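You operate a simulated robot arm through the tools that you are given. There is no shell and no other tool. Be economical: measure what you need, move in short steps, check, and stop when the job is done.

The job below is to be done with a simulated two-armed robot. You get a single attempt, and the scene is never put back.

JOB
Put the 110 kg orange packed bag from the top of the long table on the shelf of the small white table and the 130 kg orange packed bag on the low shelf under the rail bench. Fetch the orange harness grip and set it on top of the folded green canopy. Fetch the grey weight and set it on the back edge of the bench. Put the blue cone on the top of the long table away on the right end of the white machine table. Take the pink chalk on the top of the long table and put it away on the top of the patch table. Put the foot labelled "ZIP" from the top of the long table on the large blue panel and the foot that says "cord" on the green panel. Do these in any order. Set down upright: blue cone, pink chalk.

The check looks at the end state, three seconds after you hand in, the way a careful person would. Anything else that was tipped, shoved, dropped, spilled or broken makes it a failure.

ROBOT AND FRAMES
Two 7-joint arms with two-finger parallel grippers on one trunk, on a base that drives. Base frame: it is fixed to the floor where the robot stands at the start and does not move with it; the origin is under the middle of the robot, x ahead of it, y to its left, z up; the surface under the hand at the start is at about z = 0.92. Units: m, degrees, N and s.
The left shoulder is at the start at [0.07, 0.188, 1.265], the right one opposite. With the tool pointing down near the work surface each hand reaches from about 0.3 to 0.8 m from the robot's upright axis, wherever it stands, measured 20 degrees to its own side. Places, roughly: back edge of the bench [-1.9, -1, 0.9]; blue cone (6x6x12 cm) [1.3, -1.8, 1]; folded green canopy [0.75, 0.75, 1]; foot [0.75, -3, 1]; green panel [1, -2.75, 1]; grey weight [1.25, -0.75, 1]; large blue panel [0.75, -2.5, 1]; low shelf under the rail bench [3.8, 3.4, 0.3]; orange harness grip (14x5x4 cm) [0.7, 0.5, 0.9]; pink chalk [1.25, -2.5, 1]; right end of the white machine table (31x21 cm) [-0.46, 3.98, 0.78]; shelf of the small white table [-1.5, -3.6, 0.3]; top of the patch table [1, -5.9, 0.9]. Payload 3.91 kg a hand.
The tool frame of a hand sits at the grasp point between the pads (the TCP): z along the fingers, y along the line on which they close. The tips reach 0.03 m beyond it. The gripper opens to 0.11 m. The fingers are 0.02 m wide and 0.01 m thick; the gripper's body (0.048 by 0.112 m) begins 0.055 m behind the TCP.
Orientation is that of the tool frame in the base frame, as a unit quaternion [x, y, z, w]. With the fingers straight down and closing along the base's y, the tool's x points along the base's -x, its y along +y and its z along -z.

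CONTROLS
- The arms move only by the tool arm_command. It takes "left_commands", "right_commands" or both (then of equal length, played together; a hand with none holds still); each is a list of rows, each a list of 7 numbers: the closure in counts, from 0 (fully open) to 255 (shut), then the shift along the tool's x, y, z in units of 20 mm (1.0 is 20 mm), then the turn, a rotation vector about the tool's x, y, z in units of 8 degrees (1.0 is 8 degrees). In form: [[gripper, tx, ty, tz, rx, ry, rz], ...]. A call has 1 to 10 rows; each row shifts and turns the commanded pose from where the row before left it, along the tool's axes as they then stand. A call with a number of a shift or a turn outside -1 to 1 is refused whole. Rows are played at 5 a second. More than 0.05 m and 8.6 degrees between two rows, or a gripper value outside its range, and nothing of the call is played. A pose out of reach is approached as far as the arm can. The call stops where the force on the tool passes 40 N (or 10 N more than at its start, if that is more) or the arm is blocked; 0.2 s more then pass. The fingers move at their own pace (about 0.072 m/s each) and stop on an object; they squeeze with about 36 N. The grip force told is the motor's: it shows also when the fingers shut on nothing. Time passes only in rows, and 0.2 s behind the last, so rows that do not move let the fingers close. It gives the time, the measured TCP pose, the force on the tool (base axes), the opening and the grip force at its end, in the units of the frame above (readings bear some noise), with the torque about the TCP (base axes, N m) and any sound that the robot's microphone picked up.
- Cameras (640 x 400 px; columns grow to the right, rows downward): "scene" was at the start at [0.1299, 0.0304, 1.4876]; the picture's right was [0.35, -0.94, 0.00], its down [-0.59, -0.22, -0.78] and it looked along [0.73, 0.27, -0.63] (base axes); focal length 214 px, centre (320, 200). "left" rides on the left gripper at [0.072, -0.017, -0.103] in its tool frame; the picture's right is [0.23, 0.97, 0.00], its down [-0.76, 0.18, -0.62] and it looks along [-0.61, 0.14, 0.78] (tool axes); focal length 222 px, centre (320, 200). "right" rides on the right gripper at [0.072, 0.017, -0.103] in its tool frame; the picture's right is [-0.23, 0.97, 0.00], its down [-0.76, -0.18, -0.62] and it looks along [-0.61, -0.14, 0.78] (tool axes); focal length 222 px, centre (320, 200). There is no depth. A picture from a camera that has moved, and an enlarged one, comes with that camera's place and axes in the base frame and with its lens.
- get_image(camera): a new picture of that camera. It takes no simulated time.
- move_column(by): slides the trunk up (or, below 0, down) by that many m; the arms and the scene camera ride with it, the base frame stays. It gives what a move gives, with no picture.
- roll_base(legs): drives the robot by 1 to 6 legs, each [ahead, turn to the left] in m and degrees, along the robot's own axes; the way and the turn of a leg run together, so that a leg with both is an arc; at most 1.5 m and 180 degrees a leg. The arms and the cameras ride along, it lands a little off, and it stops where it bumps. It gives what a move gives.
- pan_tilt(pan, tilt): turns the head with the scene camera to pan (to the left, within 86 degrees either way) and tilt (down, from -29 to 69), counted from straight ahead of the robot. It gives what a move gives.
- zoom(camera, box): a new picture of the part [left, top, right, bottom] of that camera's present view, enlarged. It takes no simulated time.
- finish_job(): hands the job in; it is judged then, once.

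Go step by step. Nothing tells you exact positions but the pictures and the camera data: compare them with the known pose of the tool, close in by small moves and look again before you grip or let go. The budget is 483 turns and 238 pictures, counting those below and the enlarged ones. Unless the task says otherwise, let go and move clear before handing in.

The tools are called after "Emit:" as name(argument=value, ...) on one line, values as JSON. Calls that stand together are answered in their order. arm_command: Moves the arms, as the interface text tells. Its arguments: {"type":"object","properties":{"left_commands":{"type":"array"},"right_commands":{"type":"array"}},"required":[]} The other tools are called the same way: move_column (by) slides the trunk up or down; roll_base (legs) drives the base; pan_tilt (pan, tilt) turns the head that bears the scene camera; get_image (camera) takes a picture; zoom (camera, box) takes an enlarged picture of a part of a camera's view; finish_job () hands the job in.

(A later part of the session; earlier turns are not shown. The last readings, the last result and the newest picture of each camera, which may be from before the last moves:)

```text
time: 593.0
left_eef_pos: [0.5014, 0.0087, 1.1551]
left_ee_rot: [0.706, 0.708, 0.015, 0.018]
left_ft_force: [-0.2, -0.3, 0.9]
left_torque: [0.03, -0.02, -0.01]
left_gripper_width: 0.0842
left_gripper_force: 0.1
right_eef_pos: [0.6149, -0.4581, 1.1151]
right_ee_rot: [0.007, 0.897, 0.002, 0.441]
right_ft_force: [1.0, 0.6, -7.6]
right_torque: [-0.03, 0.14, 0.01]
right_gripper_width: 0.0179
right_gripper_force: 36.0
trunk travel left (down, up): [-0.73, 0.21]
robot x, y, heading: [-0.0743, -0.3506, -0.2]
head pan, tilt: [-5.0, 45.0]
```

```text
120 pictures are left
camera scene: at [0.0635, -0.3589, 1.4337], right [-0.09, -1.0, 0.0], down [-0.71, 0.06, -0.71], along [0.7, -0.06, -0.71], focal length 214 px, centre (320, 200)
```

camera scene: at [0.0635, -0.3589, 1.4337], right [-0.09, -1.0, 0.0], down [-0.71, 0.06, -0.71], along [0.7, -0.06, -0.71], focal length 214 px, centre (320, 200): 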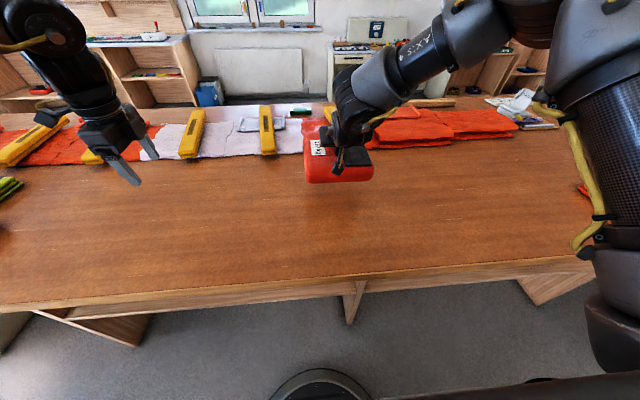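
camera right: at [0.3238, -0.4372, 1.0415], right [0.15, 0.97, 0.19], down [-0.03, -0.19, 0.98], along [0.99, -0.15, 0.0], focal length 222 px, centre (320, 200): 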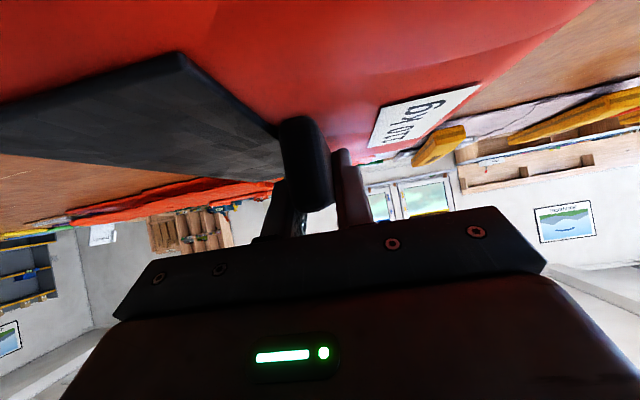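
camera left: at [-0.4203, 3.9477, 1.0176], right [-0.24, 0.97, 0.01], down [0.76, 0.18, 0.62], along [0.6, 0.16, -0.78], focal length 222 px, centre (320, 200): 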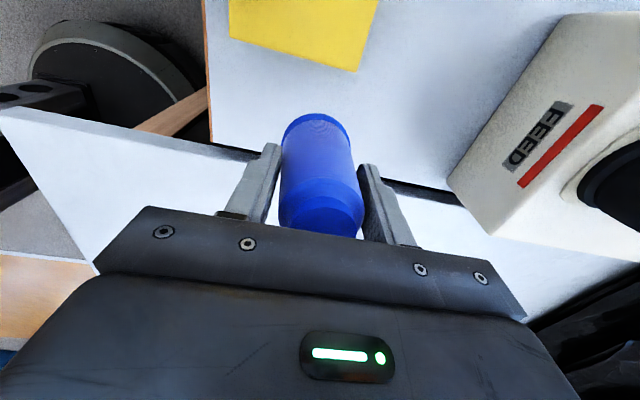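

That extends nicely. Plan: insert at a slight angle from the open area at the table's east end, with the bag's centre ~6 cm inside, release, then push it fully in. First I'll tuck the left arm back and drive there.

Emit:
arm_command(left_commands=[[0, 0, -1, 0, 0, 0, 0], [0, 0, -1, 0, 0, 0, 0], [0, 0, -1, 0, 0, 0, 0], [0, 0, -1, 0, 0, 0, 0], [0, 0, -1, 0, 0, 0, 0], [0, 0, -1, 0, 0, 0, 0], [0, 0, -1, 0, 0, 0, 0], [0, 0, -1, 0, 0, 0, 0], [0, 0, -1, 0, 0, 0, 0], [0, 0, -1, 0, 0, 0, 0]])

Emit:
move_column(by=0.1)

Emit:
roll_base(legs=[[-0.55, 0], [0, -90], [1.35, 0], [0, -20], [0.75, 0]])

Emit:
pan_tilt(pan=-10, tilt=35)

Emit:
get_image(camera="scene")

```text
time: 595.2
left_eef_pos: [0.2995, 0.0074, 1.1439]
left_ee_rot: [0.705, 0.708, 0.015, 0.018]
left_ft_force: [-0.8, 0.5, -0.5]
left_torque: [-0.03, -0.01, 0.02]
left_gripper_width: 0.1099
left_gripper_force: 0.1
right_eef_pos: [0.6136, -0.458, 1.117]
right_ee_rot: [0.006, 0.897, 0.002, 0.442]
right_ft_force: [-0.6, 0.4, -8.8]
right_torque: [0.0, 0.17, -0.01]
right_gripper_width: 0.0181
right_gripper_force: 35.4
trunk travel left (down, up): [-0.73, 0.21]
robot x, y, heading: [-0.0699, -0.3522, -0.0]
head pan, tilt: [-5.0, 45.0]
```

```text
time: 596.5
left_eef_pos: [0.301, 0.0079, 1.2442]
left_ee_rot: [0.706, 0.708, 0.013, 0.019]
left_ft_force: [0.5, 0.0, -0.5]
left_torque: [0.01, -0.02, 0.03]
left_gripper_width: 0.1097
left_gripper_force: 0.0
right_eef_pos: [0.615, -0.4585, 1.2167]
right_ee_rot: [0.006, 0.898, 0.003, 0.441]
right_ft_force: [0.4, 0.3, -8.6]
right_torque: [-0.01, 0.09, 0.01]
right_gripper_width: 0.0178
right_gripper_force: 36.2
trunk travel left (down, up): [-0.83, 0.11]
robot x, y, heading: [-0.0678, -0.3505, -0.2]
head pan, tilt: [-5.0, 45.0]
```

```text
time: 614.3
left_eef_pos: [-0.6751, -2.795, 1.2439]
left_ee_rot: [0.983, -0.184, 0.0, 0.018]
left_ft_force: [0.0, 0.2, 0.4]
left_torque: [0.02, -0.01, 0.03]
left_gripper_width: 0.1099
left_gripper_force: 0.0
right_eef_pos: [-1.228, -2.9052, 1.211]
right_ee_rot: [0.754, 0.492, -0.362, 0.243]
right_ft_force: [-2.9, 0.4, -7.6]
right_torque: [0.14, -0.02, 0.01]
right_gripper_width: 0.0178
right_gripper_force: 36.2
trunk travel left (down, up): [-0.83, 0.11]
robot x, y, heading: [-0.863, -2.3159, -119.3]
head pan, tilt: [-5.0, 45.0]
stopped in leg 5: the robot was blocked; the commanded pose is now the measured one
```

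```text
time: 615.0
left_eef_pos: [-0.6731, -2.7951, 1.2427]
left_ee_rot: [0.983, -0.185, -0.003, 0.018]
left_ft_force: [-0.2, 0.2, -0.4]
left_torque: [-0.02, -0.03, -0.01]
left_gripper_width: 0.1099
left_gripper_force: 0.1
right_eef_pos: [-1.226, -2.906, 1.2138]
right_ee_rot: [0.752, 0.492, -0.364, 0.245]
right_ft_force: [0.7, 0.3, -8.4]
right_torque: [0.14, -0.03, 0.03]
right_gripper_width: 0.0182
right_gripper_force: 35.8
trunk travel left (down, up): [-0.83, 0.11]
robot x, y, heading: [-0.8619, -2.3189, -119.3]
head pan, tilt: [-10.0, 35.0]
```

```text
119 pictures are left
camera scene: at [-0.945, -2.4326, 1.5484], right [-0.77, 0.63, 0.0], down [0.37, 0.44, -0.82], along [-0.52, -0.63, -0.58], focal length 214 px, centre (320, 200)
```

scene: 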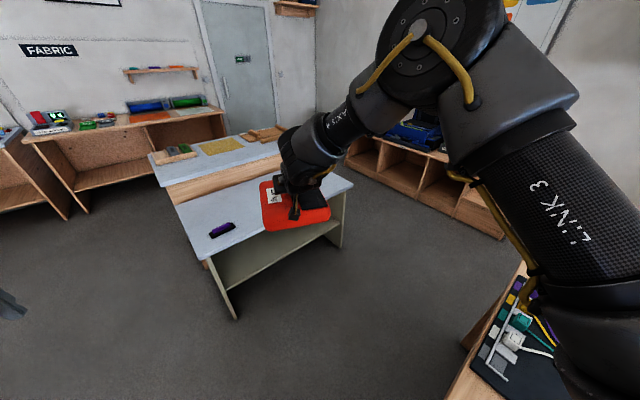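

I got blocked with a slight twist near the side cabinet's corner. Look at that area.

Emit:
pan_tilt(pan=-60, tilt=50)

Emit:
get_image(camera="scene")

```text
time: 616.2
left_eef_pos: [-0.6725, -2.7943, 1.2433]
left_ee_rot: [0.982, -0.186, -0.003, 0.017]
left_ft_force: [0.7, 0.3, 0.6]
left_torque: [0.0, 0.02, 0.0]
left_gripper_width: 0.1098
left_gripper_force: 0.0
right_eef_pos: [-1.2251, -2.9066, 1.2133]
right_ee_rot: [0.751, 0.493, -0.364, 0.245]
right_ft_force: [0.1, 0.6, -8.8]
right_torque: [0.16, -0.06, -0.01]
right_gripper_width: 0.0178
right_gripper_force: 35.4
trunk travel left (down, up): [-0.83, 0.11]
robot x, y, heading: [-0.8621, -2.3173, -119.1]
head pan, tilt: [-60.0, 50.0]
```

```text
118 pictures are left
camera scene: at [-0.9652, -2.3649, 1.5269], right [-0.01, 1.0, 0.0], down [0.77, 0.01, -0.64], along [-0.64, -0.01, -0.77], focal length 214 px, centre (320, 200)
```

scene: 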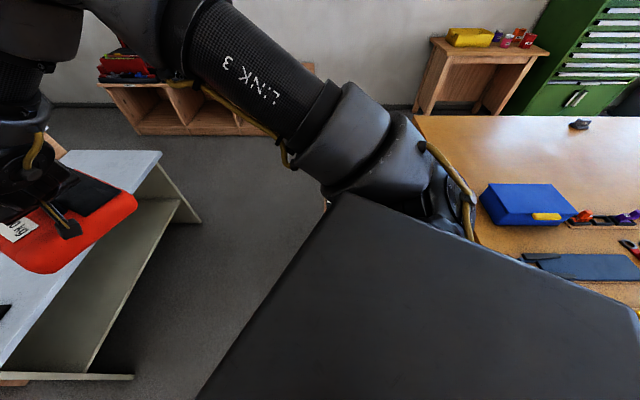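

Likely the cabinet's corner foot touched the base. I'll back off and instead take the passage centre line and face the white table squarely, with the arm retracted for lowering.

Emit:
roll_base(legs=[[-0.28, 0], [0, 29], [0.62, 0], [0, -90], [0.6, 0], [0, 90]])

Emit:
pan_tilt(pan=-5, tilt=50)

Emit:
get_image(camera="scene")

```text
time: 633.3
left_eef_pos: [-0.9191, -3.0136, 1.2421]
left_ee_rot: [0.996, 0.084, 0.0, 0.017]
left_ft_force: [-0.1, -0.1, 0.0]
left_torque: [0.04, 0.01, 0.0]
left_gripper_width: 0.1104
left_gripper_force: 0.1
right_eef_pos: [-1.3369, -3.3944, 1.2143]
right_ee_rot: [0.594, 0.675, -0.286, 0.332]
right_ft_force: [0.1, 0.2, -8.7]
right_torque: [0.16, 0.05, -0.01]
right_gripper_width: 0.0179
right_gripper_force: 35.9
trunk travel left (down, up): [-0.83, 0.11]
robot x, y, heading: [-1.3287, -2.7041, -88.6]
head pan, tilt: [-60.0, 50.0]
```

```text
time: 634.5
left_eef_pos: [-0.9191, -3.0138, 1.2429]
left_ee_rot: [0.996, 0.083, 0.002, 0.017]
left_ft_force: [-0.6, -0.8, -0.8]
left_torque: [-0.02, -0.01, 0.01]
left_gripper_width: 0.1098
left_gripper_force: 0.1
right_eef_pos: [-1.3356, -3.3935, 1.2153]
right_ee_rot: [0.593, 0.675, -0.285, 0.333]
right_ft_force: [0.8, 0.6, -8.4]
right_torque: [0.17, 0.05, 0.01]
right_gripper_width: 0.0179
right_gripper_force: 36.0
trunk travel left (down, up): [-0.83, 0.11]
robot x, y, heading: [-1.3286, -2.7015, -88.5]
head pan, tilt: [-5.0, 50.0]
```

```text
117 pictures are left
camera scene: at [-1.3298, -2.833, 1.5268], right [-1.0, 0.06, 0.0], down [0.05, 0.77, -0.64], along [-0.04, -0.64, -0.77], focal length 214 px, centre (320, 200)
```

scene: 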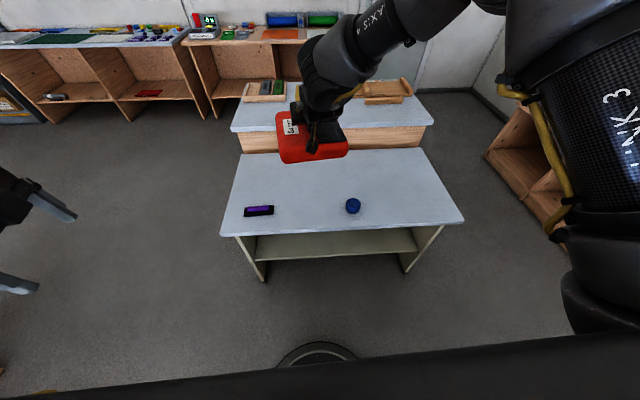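

The table front is at y ≈ −3.38, shelf z ≈ 0.33–0.35. I'll square up (turn −7°), back 5 cm and retract the arm before lowering.

Emit:
roll_base(legs=[[0, -7], [-0.05, 0]])

Emit:
arm_command(right_commands=[[255, 0.55, 0, -0.71, 0, 0, 0], [255, 0.55, 0, -0.71, 0, 0, 0], [255, 0.55, 0, -0.71, 0, 0, 0], [255, 0.55, 0, -0.71, 0, 0, 0], [255, 0.55, 0, -0.71, 0, 0, 0], [255, 0.55, 0, -0.71, 0, 0, 0], [255, 0.55, 0, -0.71, 0, 0, 0], [255, 0.55, 0, -0.71, 0, 0, 0], [255, 0.55, 0, -0.71, 0, 0, 0], [255, 0.55, 0, -0.71, 0, 0, 0]])

Emit:
move_column(by=-0.37)

Emit:
get_image(camera="scene")

```text
time: 636.0
left_eef_pos: [-0.953, -3.0203, 1.2392]
left_ee_rot: [1.0, 0.023, -0.001, 0.015]
left_ft_force: [0.1, 0.3, -0.5]
left_torque: [0.04, -0.02, -0.02]
left_gripper_width: 0.11
left_gripper_force: 0.2
right_eef_pos: [-1.4129, -3.3462, 1.2074]
right_ee_rot: [0.634, 0.639, -0.303, 0.312]
right_ft_force: [0.2, -0.4, -9.6]
right_torque: [0.14, 0.01, -0.05]
right_gripper_width: 0.0179
right_gripper_force: 35.7
trunk travel left (down, up): [-0.83, 0.11]
robot x, y, heading: [-1.3183, -2.6594, -95.8]
head pan, tilt: [-5.0, 50.0]
```

```text
time: 638.2
left_eef_pos: [-0.9558, -3.0098, 1.2434]
left_ee_rot: [1.0, 0.023, -0.001, 0.017]
left_ft_force: [0.4, -0.5, 0.0]
left_torque: [0.01, 0.03, 0.0]
left_gripper_width: 0.1099
left_gripper_force: 0.0
right_eef_pos: [-1.4163, -3.1572, 1.215]
right_ee_rot: [0.634, 0.637, -0.306, 0.314]
right_ft_force: [0.6, -0.4, -9.4]
right_torque: [0.17, 0.01, 0.01]
right_gripper_width: 0.0178
right_gripper_force: 35.7
trunk travel left (down, up): [-0.83, 0.11]
robot x, y, heading: [-1.3237, -2.656, -95.6]
head pan, tilt: [-5.0, 50.0]
```

```text
time: 641.8
left_eef_pos: [-0.955, -3.0118, 0.8724]
left_ee_rot: [1.0, 0.024, -0.001, 0.018]
left_ft_force: [0.0, 0.7, 0.2]
left_torque: [-0.03, -0.02, 0.02]
left_gripper_width: 0.1102
left_gripper_force: 0.0
right_eef_pos: [-1.4166, -3.1577, 0.8433]
right_ee_rot: [0.634, 0.637, -0.306, 0.314]
right_ft_force: [-0.3, 0.3, -8.9]
right_torque: [0.15, 0.02, -0.02]
right_gripper_width: 0.0177
right_gripper_force: 36.0
trunk travel left (down, up): [-0.46, 0.48]
robot x, y, heading: [-1.3201, -2.6547, -95.5]
head pan, tilt: [-5.0, 50.0]
```

```text
116 pictures are left
camera scene: at [-1.3406, -2.7815, 1.1569], right [-0.98, 0.18, 0.0], down [0.14, 0.75, -0.64], along [-0.12, -0.63, -0.77], focal length 214 px, centre (320, 200)
```

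scene: 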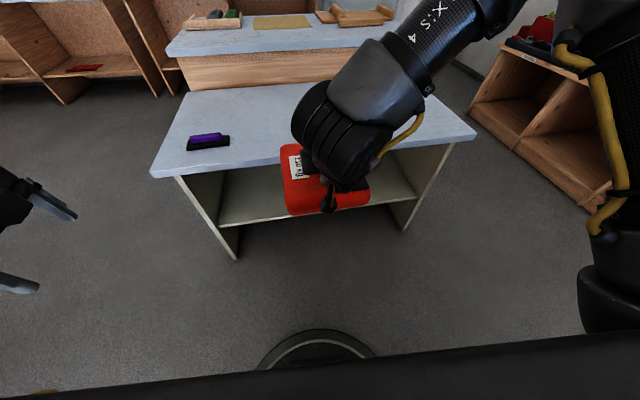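

Shelf top measures ≈ 0.337. Lowering further to carry the bag just above it.

Emit:
move_column(by=-0.385)

Emit:
get_image(camera="scene")

Emit:
get_image(camera="right")

```text
time: 645.5
left_eef_pos: [-0.9548, -3.0111, 0.4876]
left_ee_rot: [1.0, 0.023, -0.001, 0.018]
left_ft_force: [0.5, -0.1, -0.2]
left_torque: [0.03, -0.01, -0.08]
left_gripper_width: 0.1099
left_gripper_force: 0.2
right_eef_pos: [-1.417, -3.158, 0.4593]
right_ee_rot: [0.634, 0.637, -0.306, 0.314]
right_ft_force: [-0.4, 0.4, -8.5]
right_torque: [0.14, 0.02, 0.01]
right_gripper_width: 0.0179
right_gripper_force: 36.3
trunk travel left (down, up): [-0.075, 0.865]
robot x, y, heading: [-1.3236, -2.6544, -95.6]
head pan, tilt: [-5.0, 50.0]
```

```text
115 pictures are left
camera scene: at [-1.3406, -2.7812, 0.7719], right [-0.98, 0.18, 0.0], down [0.14, 0.75, -0.64], along [-0.12, -0.63, -0.77], focal length 214 px, centre (320, 200)
```

scene: 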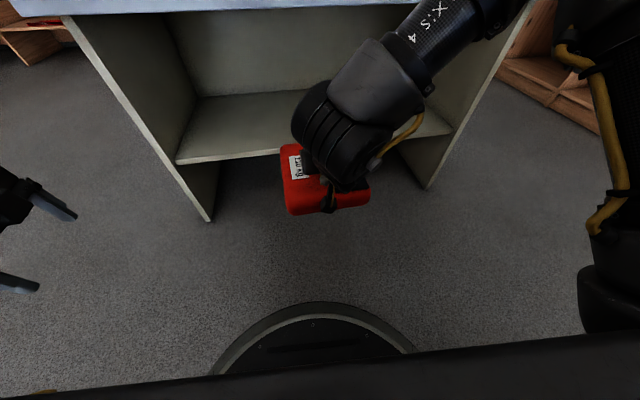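

```text
114 pictures are left
camera right: at [-1.4012, -3.0312, 0.4661], right [0.97, -0.13, 0.19], down [-0.19, 0.02, 0.98], along [-0.13, -0.99, 0.0], focal length 222 px, centre (320, 200)
```

right: 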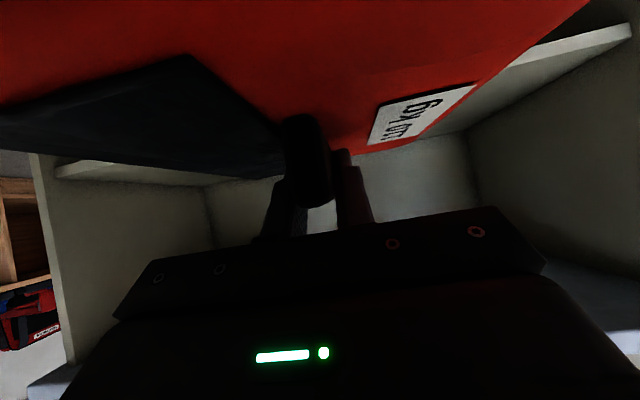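

Shelf at z ≈ 0.332; the bag's underside is ~4 cm above. I'll roll 12 cm forward and then extend the arm to slide the bag over the shelf.

Emit:
roll_base(legs=[[0.12, 0]])

Emit:
arm_command(right_commands=[[255, -0.55, 0, 0.71, 0, 0, 0], [255, -0.55, 0, 0.71, 0, 0, 0], [255, -0.55, 0, 0.71, 0, 0, 0], [255, -0.55, 0, 0.71, 0, 0, 0], [255, 0, 0, 0, 0, 0, 0]])

Emit:
get_image(camera="scene")

```text
time: 646.7
left_eef_pos: [-0.9668, -3.1306, 0.4881]
left_ee_rot: [1.0, 0.022, -0.001, 0.017]
left_ft_force: [0.2, -0.6, 0.5]
left_torque: [0.02, 0.0, -0.02]
left_gripper_width: 0.1101
left_gripper_force: 0.0
right_eef_pos: [-1.4299, -3.2776, 0.4591]
right_ee_rot: [0.635, 0.637, -0.306, 0.313]
right_ft_force: [-0.4, -0.2, -8.5]
right_torque: [0.13, 0.0, 0.01]
right_gripper_width: 0.018
right_gripper_force: 36.1
trunk travel left (down, up): [-0.075, 0.865]
robot x, y, heading: [-1.3339, -2.7769, -95.3]
head pan, tilt: [-5.0, 50.0]
```

```text
time: 647.9
left_eef_pos: [-0.9676, -3.1314, 0.4876]
left_ee_rot: [1.0, 0.021, 0.0, 0.017]
left_ft_force: [-0.3, 0.2, 0.8]
left_torque: [0.01, 0.01, -0.01]
left_gripper_width: 0.1101
left_gripper_force: 0.1
right_eef_pos: [-1.4302, -3.3483, 0.4586]
right_ee_rot: [0.635, 0.636, -0.307, 0.313]
right_ft_force: [-0.6, -0.3, -9.1]
right_torque: [0.17, 0.02, -0.01]
right_gripper_width: 0.0182
right_gripper_force: 36.4
trunk travel left (down, up): [-0.075, 0.865]
robot x, y, heading: [-1.3328, -2.774, -95.6]
head pan, tilt: [-5.0, 50.0]
```

```text
113 pictures are left
camera scene: at [-1.3523, -2.9009, 0.7718], right [-0.98, 0.18, 0.0], down [0.14, 0.75, -0.64], along [-0.12, -0.63, -0.77], focal length 214 px, centre (320, 200)
```

scene: 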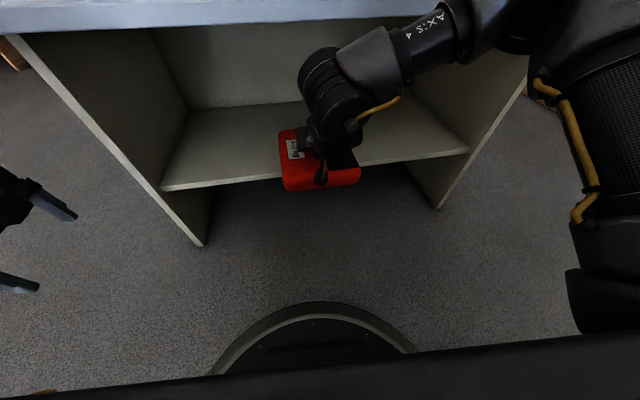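

Emit:
arm_command(right_commands=[[255, -0.55, 0, 0.71, 0, 0, 0], [255, -0.55, 0, 0.71, 0, 0, 0], [255, -0.55, 0, 0.71, 0, 0, 0], [255, -0.55, 0, 0.71, 0, 0, 0], [255, -0.55, 0, 0.71, 0, 0, 0], [255, 0, 0, 0, 0, 0, 0]])

Emit:
get_image(camera="scene")

Emit:
get_image(camera="right")

```text
time: 649.3
left_eef_pos: [-0.9673, -3.1316, 0.4881]
left_ee_rot: [1.0, 0.022, -0.001, 0.018]
left_ft_force: [0.1, 0.5, -1.0]
left_torque: [-0.02, 0.03, 0.02]
left_gripper_width: 0.11
left_gripper_force: 0.1
right_eef_pos: [-1.4281, -3.4392, 0.4589]
right_ee_rot: [0.634, 0.637, -0.305, 0.314]
right_ft_force: [0.0, -0.1, -8.4]
right_torque: [0.11, -0.01, -0.02]
right_gripper_width: 0.018
right_gripper_force: 36.3
trunk travel left (down, up): [-0.075, 0.865]
robot x, y, heading: [-1.3352, -2.7741, -95.6]
head pan, tilt: [-5.0, 50.0]
```

```text
112 pictures are left
camera scene: at [-1.3523, -2.901, 0.7718], right [-0.98, 0.18, 0.0], down [0.14, 0.75, -0.64], along [-0.12, -0.63, -0.77], focal length 214 px, centre (320, 200)
```

scene: 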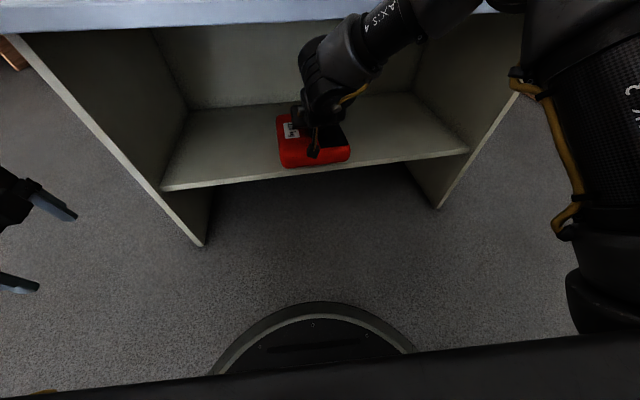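

```text
111 pictures are left
camera right: at [-1.4112, -3.3125, 0.4654], right [0.97, -0.13, 0.19], down [-0.19, 0.02, 0.98], along [-0.13, -0.99, -0.01], focal length 222 px, centre (320, 200)
```

right: 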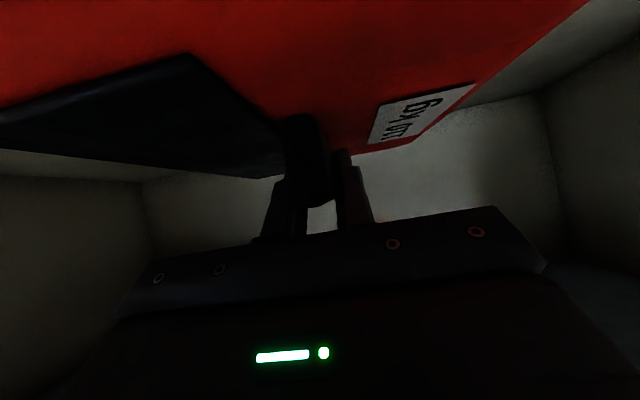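

The bag is mostly over the shelf with its centre inside. Lower it now until it rests.

Emit:
arm_command(right_commands=[[255, 0.4, 0, 0.31, 0, 0, 0], [255, 0.4, 0, 0.31, 0, 0, 0], [255, 0.4, 0, 0.31, 0, 0, 0], [255, 0.16, 0, 0.12, 0, 0, 0], [255, 0.16, 0, 0.12, 0, 0, 0], [255, 0.12, 0, 0.09, 0, 0, 0], [255, 0.12, 0, 0.09, 0, 0, 0], [255, 0, 0, 0, 0, 0, 0]])

```text
time: 651.1
left_eef_pos: [-0.9686, -3.1323, 0.4871]
left_ee_rot: [1.0, 0.022, 0.0, 0.018]
left_ft_force: [-0.4, -1.3, -0.3]
left_torque: [0.01, 0.02, -0.02]
left_gripper_width: 0.1102
left_gripper_force: 0.0
right_eef_pos: [-1.4277, -3.4373, 0.415]
right_ee_rot: [0.635, 0.637, -0.305, 0.313]
right_ft_force: [-0.4, 0.1, -8.4]
right_torque: [0.07, 0.04, -0.02]
right_gripper_width: 0.018
right_gripper_force: 36.3
trunk travel left (down, up): [-0.075, 0.865]
robot x, y, heading: [-1.3305, -2.7764, -95.5]
head pan, tilt: [-5.0, 50.0]
```

Emit:
arm_command(right_commands=[[255, 0.12, 0, 0.09, 0, 0, 0], [255, 0.12, 0, 0.09, 0, 0, 0], [255, 0.12, 0, 0.09, 0, 0, 0], [255, 0.12, 0, 0.09, 0, 0, 0], [255, 0, 0, 0, 0, 0, 0]])

Emit:
get_image(camera="scene")

```text
time: 652.5
left_eef_pos: [-0.9662, -3.1295, 0.4878]
left_ee_rot: [1.0, 0.022, -0.001, 0.018]
left_ft_force: [1.1, 0.1, 0.2]
left_torque: [0.01, 0.06, 0.0]
left_gripper_width: 0.11
left_gripper_force: 0.1
right_eef_pos: [-1.427, -3.4397, 0.4105]
right_ee_rot: [0.632, 0.633, -0.312, 0.32]
right_ft_force: [0.4, 1.8, 16.7]
right_torque: [0.85, 0.75, 0.02]
right_gripper_width: 0.0179
right_gripper_force: 36.4
trunk travel left (down, up): [-0.075, 0.865]
robot x, y, heading: [-1.3312, -2.7727, -95.6]
head pan, tilt: [-5.0, 50.0]
stopped in row 5 (right hand): the force on the tool passed its limit at 41 N (the readings are from after the stop); the commanded pose is now the measured one
```

```text
110 pictures are left
camera scene: at [-1.3518, -2.8988, 0.7719], right [-0.98, 0.18, 0.0], down [0.14, 0.75, -0.64], along [-0.12, -0.63, -0.76], focal length 214 px, centre (320, 200)
```

scene: 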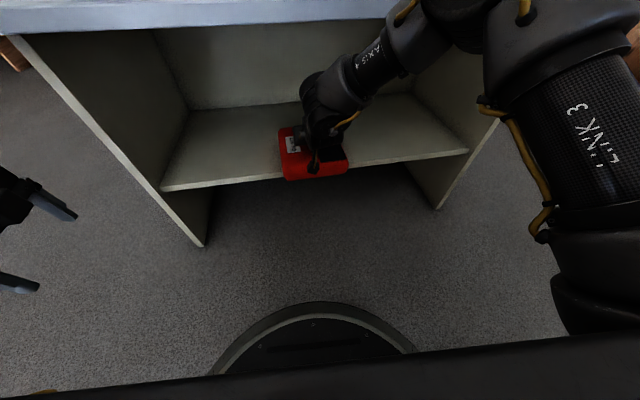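

It rests on the shelf, centre inside. I'll release, lift slightly, and withdraw straight back.

Emit:
arm_command(right_commands=[[255, -0.12, 0, -0.09, 0, 0, 0], [180, 0, 0, 0, 0, 0, 0], [100, 0, 0, 0, 0, 0, 0], [60, 0, 0, 0, 0, 0, 0], [60, -0.4, 0, -0.31, 0, 0, 0], [60, -0.4, 0, -0.31, 0, 0, 0], [60, 0.55, 0, -0.71, 0, 0, 0], [60, 0.55, 0, -0.71, 0, 0, 0], [60, 0.55, 0, -0.71, 0, 0, 0]])

Emit:
arm_command(right_commands=[[60, 0.55, 0, -0.71, 0, 0, 0], [60, 0.55, 0, -0.71, 0, 0, 0], [60, 0.55, 0, -0.71, 0, 0, 0], [60, 0.55, 0, -0.71, 0, 0, 0], [255, 0.55, 0, -0.71, 0, 0, 0], [255, 0.55, 0, -0.71, 0, 0, 0], [255, 0, 0, 0, 0, 0, 0]])

Emit:
get_image(camera="scene")

Emit:
get_image(camera="right")

```text
time: 654.5
left_eef_pos: [-0.9666, -3.1308, 0.4874]
left_ee_rot: [1.0, 0.023, 0.0, 0.018]
left_ft_force: [-0.4, 0.7, 0.0]
left_torque: [0.01, -0.06, 0.02]
left_gripper_width: 0.1101
left_gripper_force: 0.0
right_eef_pos: [-1.4282, -3.385, 0.4304]
right_ee_rot: [0.634, 0.634, -0.308, 0.318]
right_ft_force: [0.0, 0.3, 1.0]
right_torque: [-0.01, -0.01, 0.0]
right_gripper_width: 0.0843
right_gripper_force: 0.1
trunk travel left (down, up): [-0.075, 0.865]
robot x, y, heading: [-1.3305, -2.7698, -95.7]
head pan, tilt: [-5.0, 50.0]
```

```text
time: 656.1
left_eef_pos: [-0.9678, -3.1311, 0.4875]
left_ee_rot: [1.0, 0.022, 0.0, 0.019]
left_ft_force: [0.1, 0.5, 0.7]
left_torque: [-0.02, -0.01, -0.01]
left_gripper_width: 0.1099
left_gripper_force: 0.0
right_eef_pos: [-1.4277, -3.2788, 0.4298]
right_ee_rot: [0.633, 0.635, -0.308, 0.318]
right_ft_force: [1.0, 0.5, 1.0]
right_torque: [0.02, 0.0, 0.03]
right_gripper_width: 0.0
right_gripper_force: 28.7
trunk travel left (down, up): [-0.075, 0.865]
robot x, y, heading: [-1.3341, -2.7756, -95.8]
head pan, tilt: [-5.0, 50.0]
```

```text
109 pictures are left
camera scene: at [-1.3522, -2.9002, 0.772], right [-0.98, 0.18, 0.0], down [0.14, 0.75, -0.64], along [-0.12, -0.63, -0.77], focal length 214 px, centre (320, 200)
```

scene: 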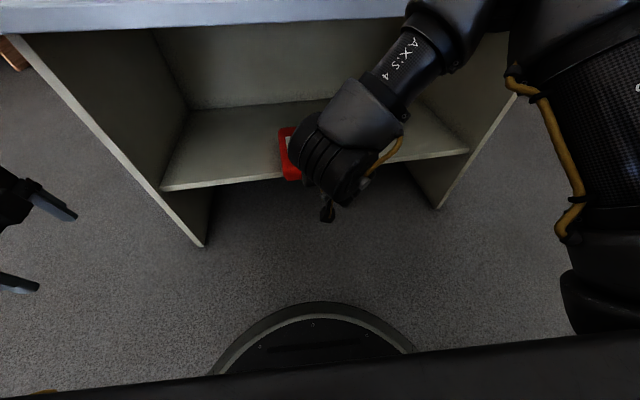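

```text
108 pictures are left
camera right: at [-1.4121, -3.1515, 0.4342], right [0.97, -0.13, 0.19], down [-0.19, 0.03, 0.98], along [-0.14, -0.99, 0.01], focal length 222 px, centre (320, 200)
```

right: 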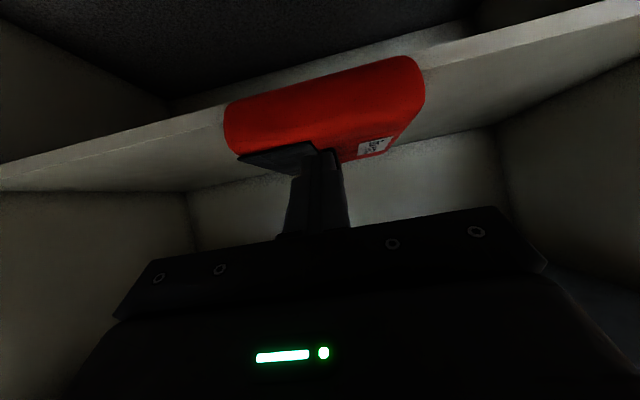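

Released; the bag overhangs the front by ~6 cm. Now I'll lower the closed fingertips behind it and push it fully in.

Emit:
arm_command(right_commands=[[255, 0.55, 0, -0.71, 0, 0, 0], [255, 0.4, 0, 0.31, 0, 0, 0], [255, 0.4, 0, 0.31, 0, 0, 0], [255, 0.4, 0, 0.31, 0, 0, 0], [255, 0.4, 0, 0.31, 0, 0, 0], [255, 0.4, 0, 0.31, 0, 0, 0], [255, 0.2, 0, 0.16, 0, 0, 0], [255, 0, 0, 0, 0, 0, 0]])

Emit:
get_image(camera="right")

```text
time: 657.9
left_eef_pos: [-0.9666, -3.13, 0.4875]
left_ee_rot: [1.0, 0.022, -0.001, 0.017]
left_ft_force: [-0.1, 0.4, -0.2]
left_torque: [-0.01, 0.0, -0.02]
left_gripper_width: 0.1101
left_gripper_force: 0.0
right_eef_pos: [-1.4283, -3.2606, 0.3721]
right_ee_rot: [0.634, 0.635, -0.308, 0.317]
right_ft_force: [-1.5, -0.6, 0.0]
right_torque: [0.02, 0.03, 0.0]
right_gripper_width: 0.0002
right_gripper_force: 36.0
trunk travel left (down, up): [-0.075, 0.865]
robot x, y, heading: [-1.3351, -2.7715, -95.5]
head pan, tilt: [-5.0, 50.0]
```

```text
107 pictures are left
camera right: at [-1.4117, -3.1344, 0.3786], right [0.97, -0.13, 0.19], down [-0.19, 0.03, 0.98], along [-0.14, -0.99, 0.0], focal length 222 px, centre (320, 200)
```

right: 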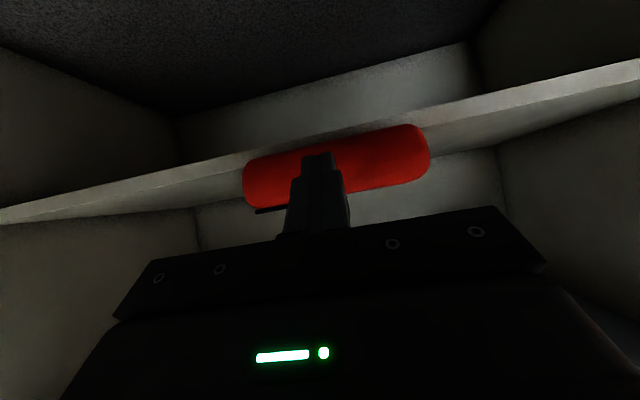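

Emit:
arm_command(right_commands=[[255, 0, 0.75, 0, 0, 0, 0], [255, -0.4, 0, 0.52, 0, 0, 0], [255, -0.4, 0, 0.52, 0, 0, 0], [255, -0.4, 0, 0.52, 0, 0, 0], [255, -0.4, 0, 0.52, 0, 0, 0], [255, -0.4, 0, 0.52, 0, 0, 0], [255, -0.4, 0, 0.52, 0, 0, 0], [255, 0, 0, 0, 0, 0, 0]])

Emit:
get_image(camera="right")

Emit:
get_image(camera="scene")

```text
time: 659.7
left_eef_pos: [-0.9666, -3.1297, 0.4882]
left_ee_rot: [1.0, 0.021, 0.0, 0.019]
left_ft_force: [0.1, 0.1, 0.5]
left_torque: [-0.02, 0.01, 0.03]
left_gripper_width: 0.1101
left_gripper_force: 0.2
right_eef_pos: [-1.4131, -3.3393, 0.3742]
right_ee_rot: [0.634, 0.635, -0.308, 0.317]
right_ft_force: [-1.1, 1.9, 0.0]
right_torque: [0.01, 0.0, -0.07]
right_gripper_width: 0.0002
right_gripper_force: 36.1
trunk travel left (down, up): [-0.075, 0.865]
robot x, y, heading: [-1.3335, -2.776, -95.6]
head pan, tilt: [-5.0, 50.0]
```

```text
106 pictures are left
camera right: at [-1.3967, -3.2126, 0.3789], right [0.97, -0.13, 0.19], down [-0.19, 0.03, 0.98], along [-0.14, -0.99, 0.0], focal length 222 px, centre (320, 200)
```

right: 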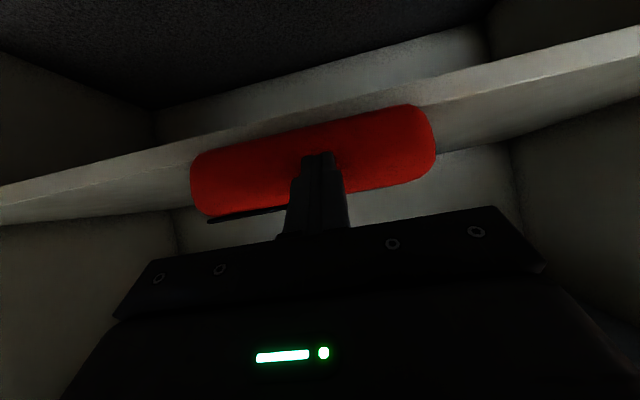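

```text
105 pictures are left
camera scene: at [-1.3522, -2.9001, 0.772], right [-0.98, 0.18, 0.0], down [0.14, 0.75, -0.64], along [-0.12, -0.63, -0.77], focal length 214 px, centre (320, 200)
```

scene: 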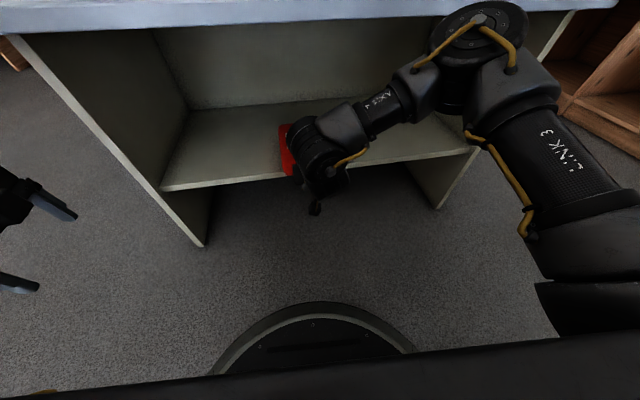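

It slides easily. Push ~6 cm more.

Emit:
arm_command(right_commands=[[255, -0.4, 0, 0.52, 0, 0, 0], [255, -0.4, 0, 0.52, 0, 0, 0], [255, -0.4, 0, 0.52, 0, 0, 0], [255, -0.4, 0, 0.52, 0, 0, 0], [255, -0.4, 0, 0.52, 0, 0, 0], [255, 0, 0, 0, 0, 0, 0]])

Emit:
get_image(camera="right")

Emit:
get_image(camera="scene")

```text
time: 661.1
left_eef_pos: [-0.9674, -3.1305, 0.4877]
left_ee_rot: [1.0, 0.021, -0.001, 0.019]
left_ft_force: [-0.6, 0.7, 0.1]
left_torque: [0.02, 0.01, 0.0]
left_gripper_width: 0.1102
left_gripper_force: 0.0
right_eef_pos: [-1.4123, -3.4046, 0.3748]
right_ee_rot: [0.634, 0.634, -0.309, 0.317]
right_ft_force: [1.0, 2.2, 0.7]
right_torque: [0.0, 0.0, 0.02]
right_gripper_width: 0.0
right_gripper_force: 36.1
trunk travel left (down, up): [-0.075, 0.865]
robot x, y, heading: [-1.3306, -2.776, -95.9]
head pan, tilt: [-5.0, 50.0]
```

```text
104 pictures are left
camera right: at [-1.3963, -3.2788, 0.3796], right [0.97, -0.13, 0.19], down [-0.19, 0.03, 0.98], along [-0.14, -0.99, 0.01], focal length 222 px, centre (320, 200)
```

right: 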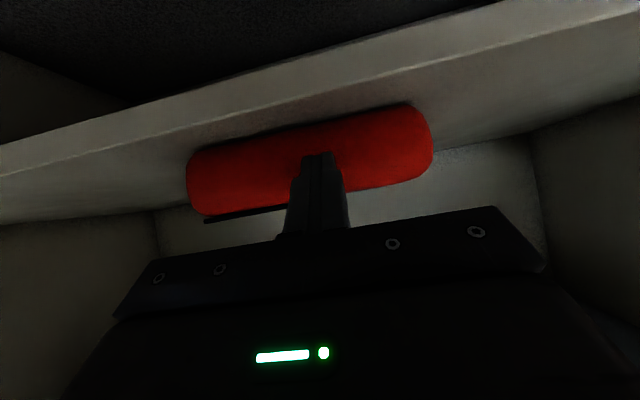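

```text
103 pictures are left
camera scene: at [-1.3521, -2.9001, 0.772], right [-0.98, 0.18, 0.0], down [0.14, 0.75, -0.64], along [-0.12, -0.63, -0.77], focal length 214 px, centre (320, 200)
```

scene: 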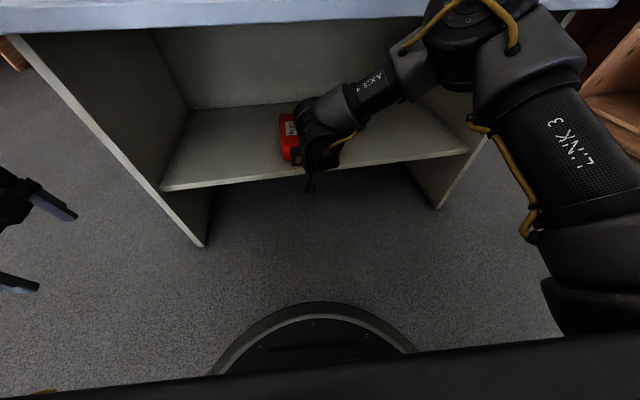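

The bag now sits fully on the shelf, several cm behind the front edge. Withdraw and raise.

Emit:
arm_command(right_commands=[[255, 0.55, 0, -0.71, 0, 0, 0], [255, 0.55, 0, -0.71, 0, 0, 0], [255, 0.55, 0, -0.71, 0, 0, 0], [255, 0.55, 0, -0.71, 0, 0, 0], [255, 0.55, 0, -0.71, 0, 0, 0], [255, 0.55, 0, -0.71, 0, 0, 0], [255, 0.55, 0, -0.71, 0, 0, 0], [255, 0.55, 0, -0.71, 0, 0, 0], [255, 0.55, 0, -0.71, 0, 0, 0], [255, 0.55, 0, -0.71, 0, 0, 0]])

Emit:
roll_base(legs=[[-0.1, 0]])

Emit:
get_image(camera="scene")

Emit:
move_column(by=0.4)

Emit:
move_column(by=0.4)

```text
time: 663.3
left_eef_pos: [-0.9675, -3.1308, 0.4877]
left_ee_rot: [1.0, 0.022, 0.0, 0.017]
left_ft_force: [-0.4, 0.3, 0.2]
left_torque: [0.02, -0.01, 0.0]
left_gripper_width: 0.1101
left_gripper_force: 0.2
right_eef_pos: [-1.4127, -3.2244, 0.3726]
right_ee_rot: [0.634, 0.634, -0.308, 0.317]
right_ft_force: [-0.5, -0.1, -1.3]
right_torque: [-0.01, 0.02, 0.0]
right_gripper_width: 0.0
right_gripper_force: 36.3
trunk travel left (down, up): [-0.075, 0.865]
robot x, y, heading: [-1.3351, -2.776, -95.3]
head pan, tilt: [-5.0, 50.0]
```

```text
time: 664.5
left_eef_pos: [-0.9575, -3.0315, 0.488]
left_ee_rot: [1.0, 0.022, -0.001, 0.017]
left_ft_force: [0.7, -0.4, 0.0]
left_torque: [-0.01, -0.02, -0.02]
left_gripper_width: 0.1098
left_gripper_force: 0.0
right_eef_pos: [-1.4045, -3.1262, 0.373]
right_ee_rot: [0.633, 0.635, -0.308, 0.317]
right_ft_force: [-1.4, 0.8, -0.4]
right_torque: [0.0, -0.03, 0.01]
right_gripper_width: 0.0001
right_gripper_force: 35.7
trunk travel left (down, up): [-0.075, 0.865]
robot x, y, heading: [-1.3249, -2.6753, -95.5]
head pan, tilt: [-5.0, 50.0]
```

```text
102 pictures are left
camera scene: at [-1.3426, -2.8011, 0.772], right [-0.98, 0.18, 0.0], down [0.14, 0.75, -0.64], along [-0.12, -0.63, -0.77], focal length 214 px, centre (320, 200)
```

scene: 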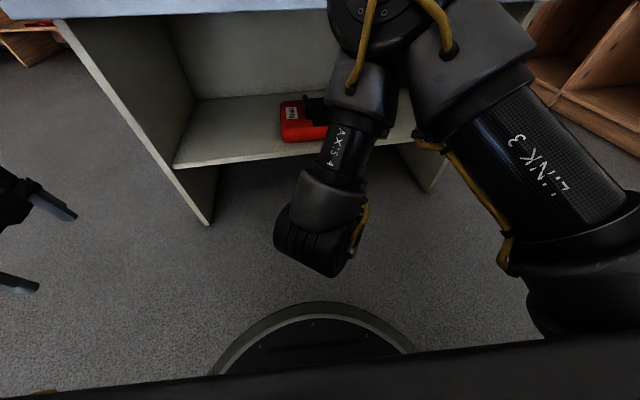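

```text
time: 668.3
left_eef_pos: [-0.9573, -3.0314, 0.8869]
left_ee_rot: [1.0, 0.022, -0.001, 0.018]
left_ft_force: [0.2, 0.0, 0.0]
left_torque: [0.0, 0.0, 0.0]
left_gripper_width: 0.1098
left_gripper_force: 0.0
right_eef_pos: [-1.4047, -3.126, 0.7728]
right_ee_rot: [0.634, 0.635, -0.308, 0.317]
right_ft_force: [-0.8, 0.0, 0.1]
right_torque: [-0.02, 0.01, -0.04]
right_gripper_width: 0.0
right_gripper_force: 36.1
trunk travel left (down, up): [-0.475, 0.465]
robot x, y, heading: [-1.3233, -2.6762, -95.5]
head pan, tilt: [-5.0, 50.0]
```

```text
time: 672.1
left_eef_pos: [-0.9577, -3.0317, 1.2878]
left_ee_rot: [1.0, 0.022, -0.001, 0.019]
left_ft_force: [0.3, -0.7, -0.4]
left_torque: [0.02, -0.02, 0.04]
left_gripper_width: 0.1099
left_gripper_force: 0.0
right_eef_pos: [-1.4028, -3.1259, 1.1721]
right_ee_rot: [0.634, 0.634, -0.308, 0.317]
right_ft_force: [-0.7, -0.9, 0.7]
right_torque: [-0.06, 0.01, -0.02]
right_gripper_width: 0.0001
right_gripper_force: 35.8
trunk travel left (down, up): [-0.875, 0.065]
robot x, y, heading: [-1.3221, -2.6763, -95.6]
head pan, tilt: [-5.0, 50.0]
```

The 110 kg bag lies on the shelf. I'll unpitch the hand and turn it to the good reach posture, then head for the right end of the long table (feet and chalk).

Emit:
arm_command(right_commands=[[0, 0, 0, 0, 0, 1, 0], [0, 0, 0, 0, 0, 1, 0], [0, 0, 0, 0, 0, 1, 0], [0, 0, 0, 0, 0, 1, 0], [0, 0, 0, 0, 0, 1, 0], [0, 0, 0, 0, 0, 1, 0], [0, 0, 0, 0, 0, 0.5, 0], [0, 0, 0, 0, 0, 0, 1], [0, 0, 0, 0, 0, 0, 1], [0, 0, 0, 0, 0, 0, 1]])

Emit:
arm_command(right_commands=[[0, 0, 0, 0, 0, 0, 1], [0, 0, 0, 0, 0, 0, 1], [0, 0, 0, 0, 0, 0, 1], [0, 0, 0, 0, 0, 0, 1], [0, 0, 0, 0, 0, 0, 1], [0, 0, 0, 0, 0, 0, 1], [0, 0, 0, 0, 0, 0, 1], [0, 0, 0, 0, 0, 0, 1], [0, 0, 0, 0, 0, 0, 0]])

Emit:
roll_base(legs=[[0, 95.5], [0.75, 0]])

Emit:
pan_tilt(pan=-5, tilt=25)

Emit:
get_image(camera="scene")

```text
time: 674.3
left_eef_pos: [-0.9565, -3.0306, 1.2887]
left_ee_rot: [1.0, 0.022, 0.0, 0.018]
left_ft_force: [-0.2, 0.2, 0.4]
left_torque: [-0.02, -0.04, 0.0]
left_gripper_width: 0.1102
left_gripper_force: 0.0
right_eef_pos: [-1.4036, -3.1257, 1.1731]
right_ee_rot: [0.838, 0.545, 0.001, 0.007]
right_ft_force: [0.3, 0.5, 0.2]
right_torque: [0.01, -0.02, 0.01]
right_gripper_width: 0.1101
right_gripper_force: 0.2
trunk travel left (down, up): [-0.875, 0.065]
robot x, y, heading: [-1.3246, -2.6792, -95.6]
head pan, tilt: [-5.0, 50.0]
```

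```text
time: 676.3
left_eef_pos: [-0.957, -3.032, 1.2875]
left_ee_rot: [1.0, 0.023, -0.001, 0.018]
left_ft_force: [0.1, -0.5, 0.3]
left_torque: [0.01, 0.0, 0.03]
left_gripper_width: 0.11
left_gripper_force: 0.1
right_eef_pos: [-1.4039, -3.1254, 1.172]
right_ee_rot: [1.0, 0.019, 0.006, 0.005]
right_ft_force: [-1.2, 0.2, -0.9]
right_torque: [-0.01, -0.02, -0.01]
right_gripper_width: 0.1102
right_gripper_force: 0.1
trunk travel left (down, up): [-0.875, 0.065]
robot x, y, heading: [-1.323, -2.6753, -95.6]
head pan, tilt: [-5.0, 50.0]
```

```text
time: 684.5
left_eef_pos: [-0.2493, -2.2717, 1.2884]
left_ee_rot: [0.654, 0.756, 0.013, 0.013]
left_ft_force: [0.6, 0.4, -1.0]
left_torque: [0.01, -0.01, -0.02]
left_gripper_width: 0.1101
left_gripper_force: 0.1
right_eef_pos: [-0.1108, -2.7055, 1.1741]
right_ee_rot: [0.654, 0.757, 0.008, 0.0]
right_ft_force: [0.2, -0.7, -0.6]
right_torque: [-0.02, -0.02, 0.0]
right_gripper_width: 0.1097
right_gripper_force: 0.1
trunk travel left (down, up): [-0.875, 0.065]
robot x, y, heading: [-0.5678, -2.673, 0.1]
head pan, tilt: [-5.0, 50.0]
```

```text
time: 685.4
left_eef_pos: [-0.2494, -2.2714, 1.287]
left_ee_rot: [0.654, 0.756, 0.013, 0.012]
left_ft_force: [0.3, -0.1, 0.2]
left_torque: [0.01, -0.01, 0.0]
left_gripper_width: 0.1102
left_gripper_force: 0.2
right_eef_pos: [-0.1084, -2.7062, 1.1716]
right_ee_rot: [0.655, 0.756, 0.007, -0.001]
right_ft_force: [0.5, -0.4, 0.4]
right_torque: [-0.03, -0.02, -0.02]
right_gripper_width: 0.1098
right_gripper_force: 0.0
trunk travel left (down, up): [-0.875, 0.065]
robot x, y, heading: [-0.5625, -2.6737, -0.0]
head pan, tilt: [-5.0, 25.0]
```

```text
101 pictures are left
camera scene: at [-0.424, -2.6786, 1.6094], right [-0.08, -1.0, 0.0], down [-0.42, 0.03, -0.91], along [0.9, -0.07, -0.42], focal length 214 px, centre (320, 200)
```

scene: 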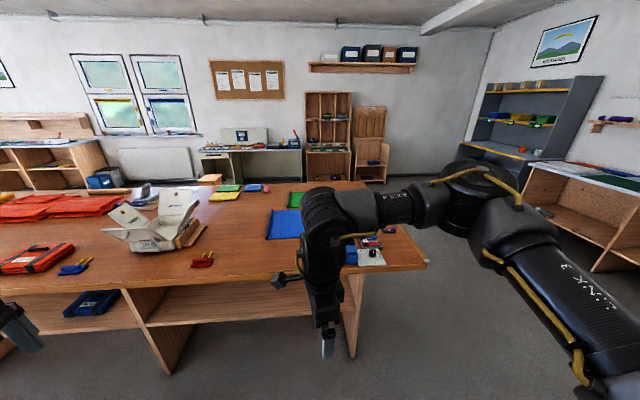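

Emit:
roll_base(legs=[[0.5, 0]])

Emit:
pan_tilt(pan=-15, tilt=42)

Emit:
get_image(camera="scene")

```text
time: 688.3
left_eef_pos: [0.2477, -2.2705, 1.2878]
left_ee_rot: [0.654, 0.756, 0.014, 0.013]
left_ft_force: [-1.0, 0.5, -0.3]
left_torque: [-0.02, 0.0, 0.03]
left_gripper_width: 0.1099
left_gripper_force: 0.1
right_eef_pos: [0.3853, -2.7052, 1.1727]
right_ee_rot: [0.656, 0.755, 0.008, 0.0]
right_ft_force: [0.5, 0.1, -0.4]
right_torque: [0.01, -0.03, 0.03]
right_gripper_width: 0.11
right_gripper_force: 0.0
trunk travel left (down, up): [-0.875, 0.065]
robot x, y, heading: [-0.0723, -2.6658, 0.3]
head pan, tilt: [-5.0, 25.0]
```

```text
time: 689.1
left_eef_pos: [0.2482, -2.2697, 1.2863]
left_ee_rot: [0.655, 0.755, 0.012, 0.012]
left_ft_force: [0.5, 0.2, 0.7]
left_torque: [0.02, 0.01, 0.02]
left_gripper_width: 0.1101
left_gripper_force: 0.1
right_eef_pos: [0.3876, -2.7053, 1.1725]
right_ee_rot: [0.657, 0.754, 0.007, -0.001]
right_ft_force: [-0.1, 0.1, 0.2]
right_torque: [-0.01, 0.0, -0.01]
right_gripper_width: 0.11
right_gripper_force: 0.0
trunk travel left (down, up): [-0.875, 0.065]
robot x, y, heading: [-0.0721, -2.6691, 0.3]
head pan, tilt: [-15.0, 42.0]
```

```text
100 pictures are left
camera scene: at [0.0619, -2.6904, 1.5832], right [-0.26, -0.97, 0.0], down [-0.65, 0.17, -0.74], along [0.72, -0.19, -0.67], focal length 214 px, centre (320, 200)
```

scene: 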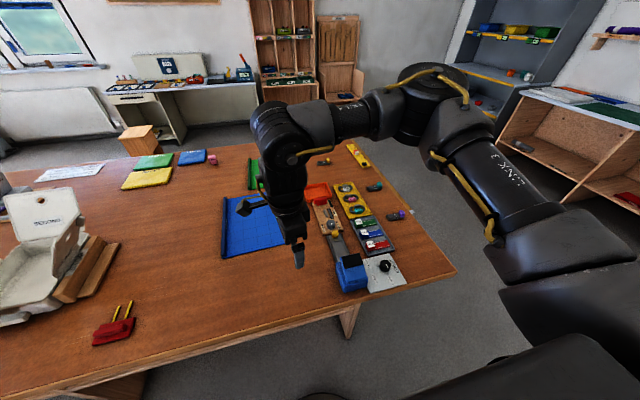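

Emit:
zoom(camera="scene", box=[300, 130, 460, 300])

```text
2.35 times, centred on (380, 215) of scene
camera zoom: at [0.0619, -2.6904, 1.5832], right [-0.26, -0.97, 0.0], down [-0.65, 0.17, -0.74], along [0.72, -0.19, -0.67], focal length 505 px, centre (179, 165)
```

zoom: 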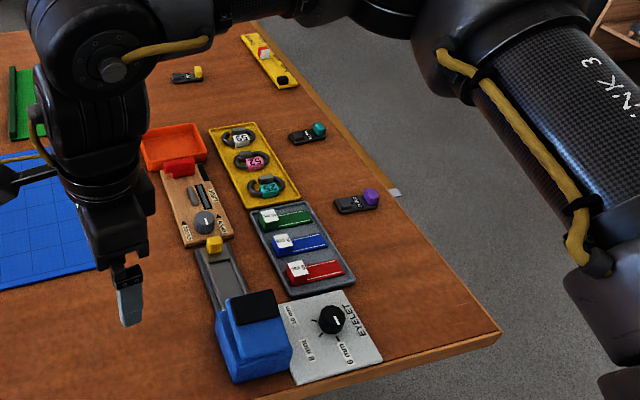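

Three little feet: purple at [0.58, −3.15], teal at [0.78, −3.16], yellow at [1.06, −2.97]. Zoom to read labels.

Emit:
zoom(camera="scene", box=[360, 170, 410, 225])

Emit:
zoom(camera="scene", box=[310, 148, 400, 200])

```text
7.27 times, centred on (385, 198) of scene
camera zoom: at [0.0619, -2.6904, 1.5832], right [-0.26, -0.97, 0.0], down [-0.65, 0.17, -0.74], along [0.72, -0.19, -0.67], focal length 1560 px, centre (-153, 218)
```

zoom: 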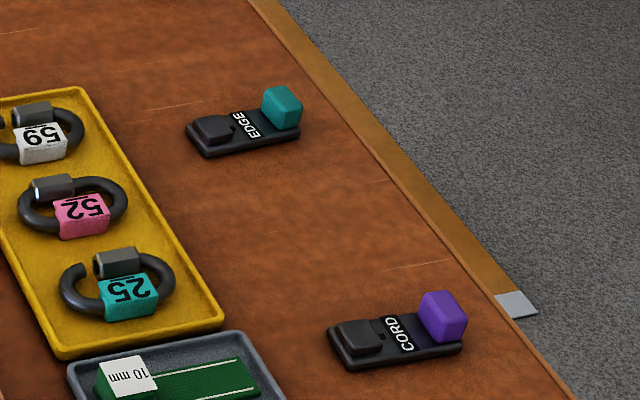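

```text
7.11 times, centred on (355, 174) of scene
camera zoom: at [0.0619, -2.6904, 1.5832], right [-0.26, -0.97, 0.0], down [-0.65, 0.17, -0.74], along [0.72, -0.19, -0.67], focal length 1525 px, centre (71, 385)
```

zoom: 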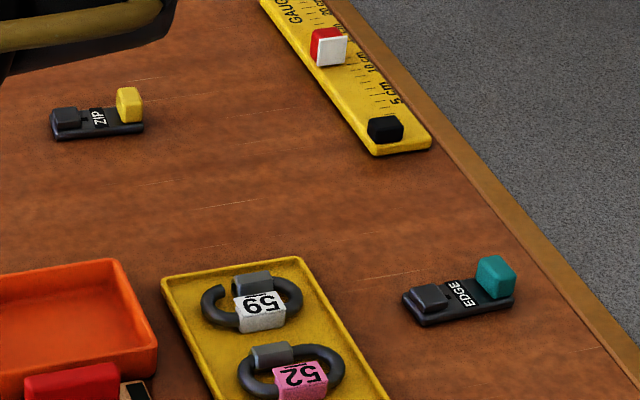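

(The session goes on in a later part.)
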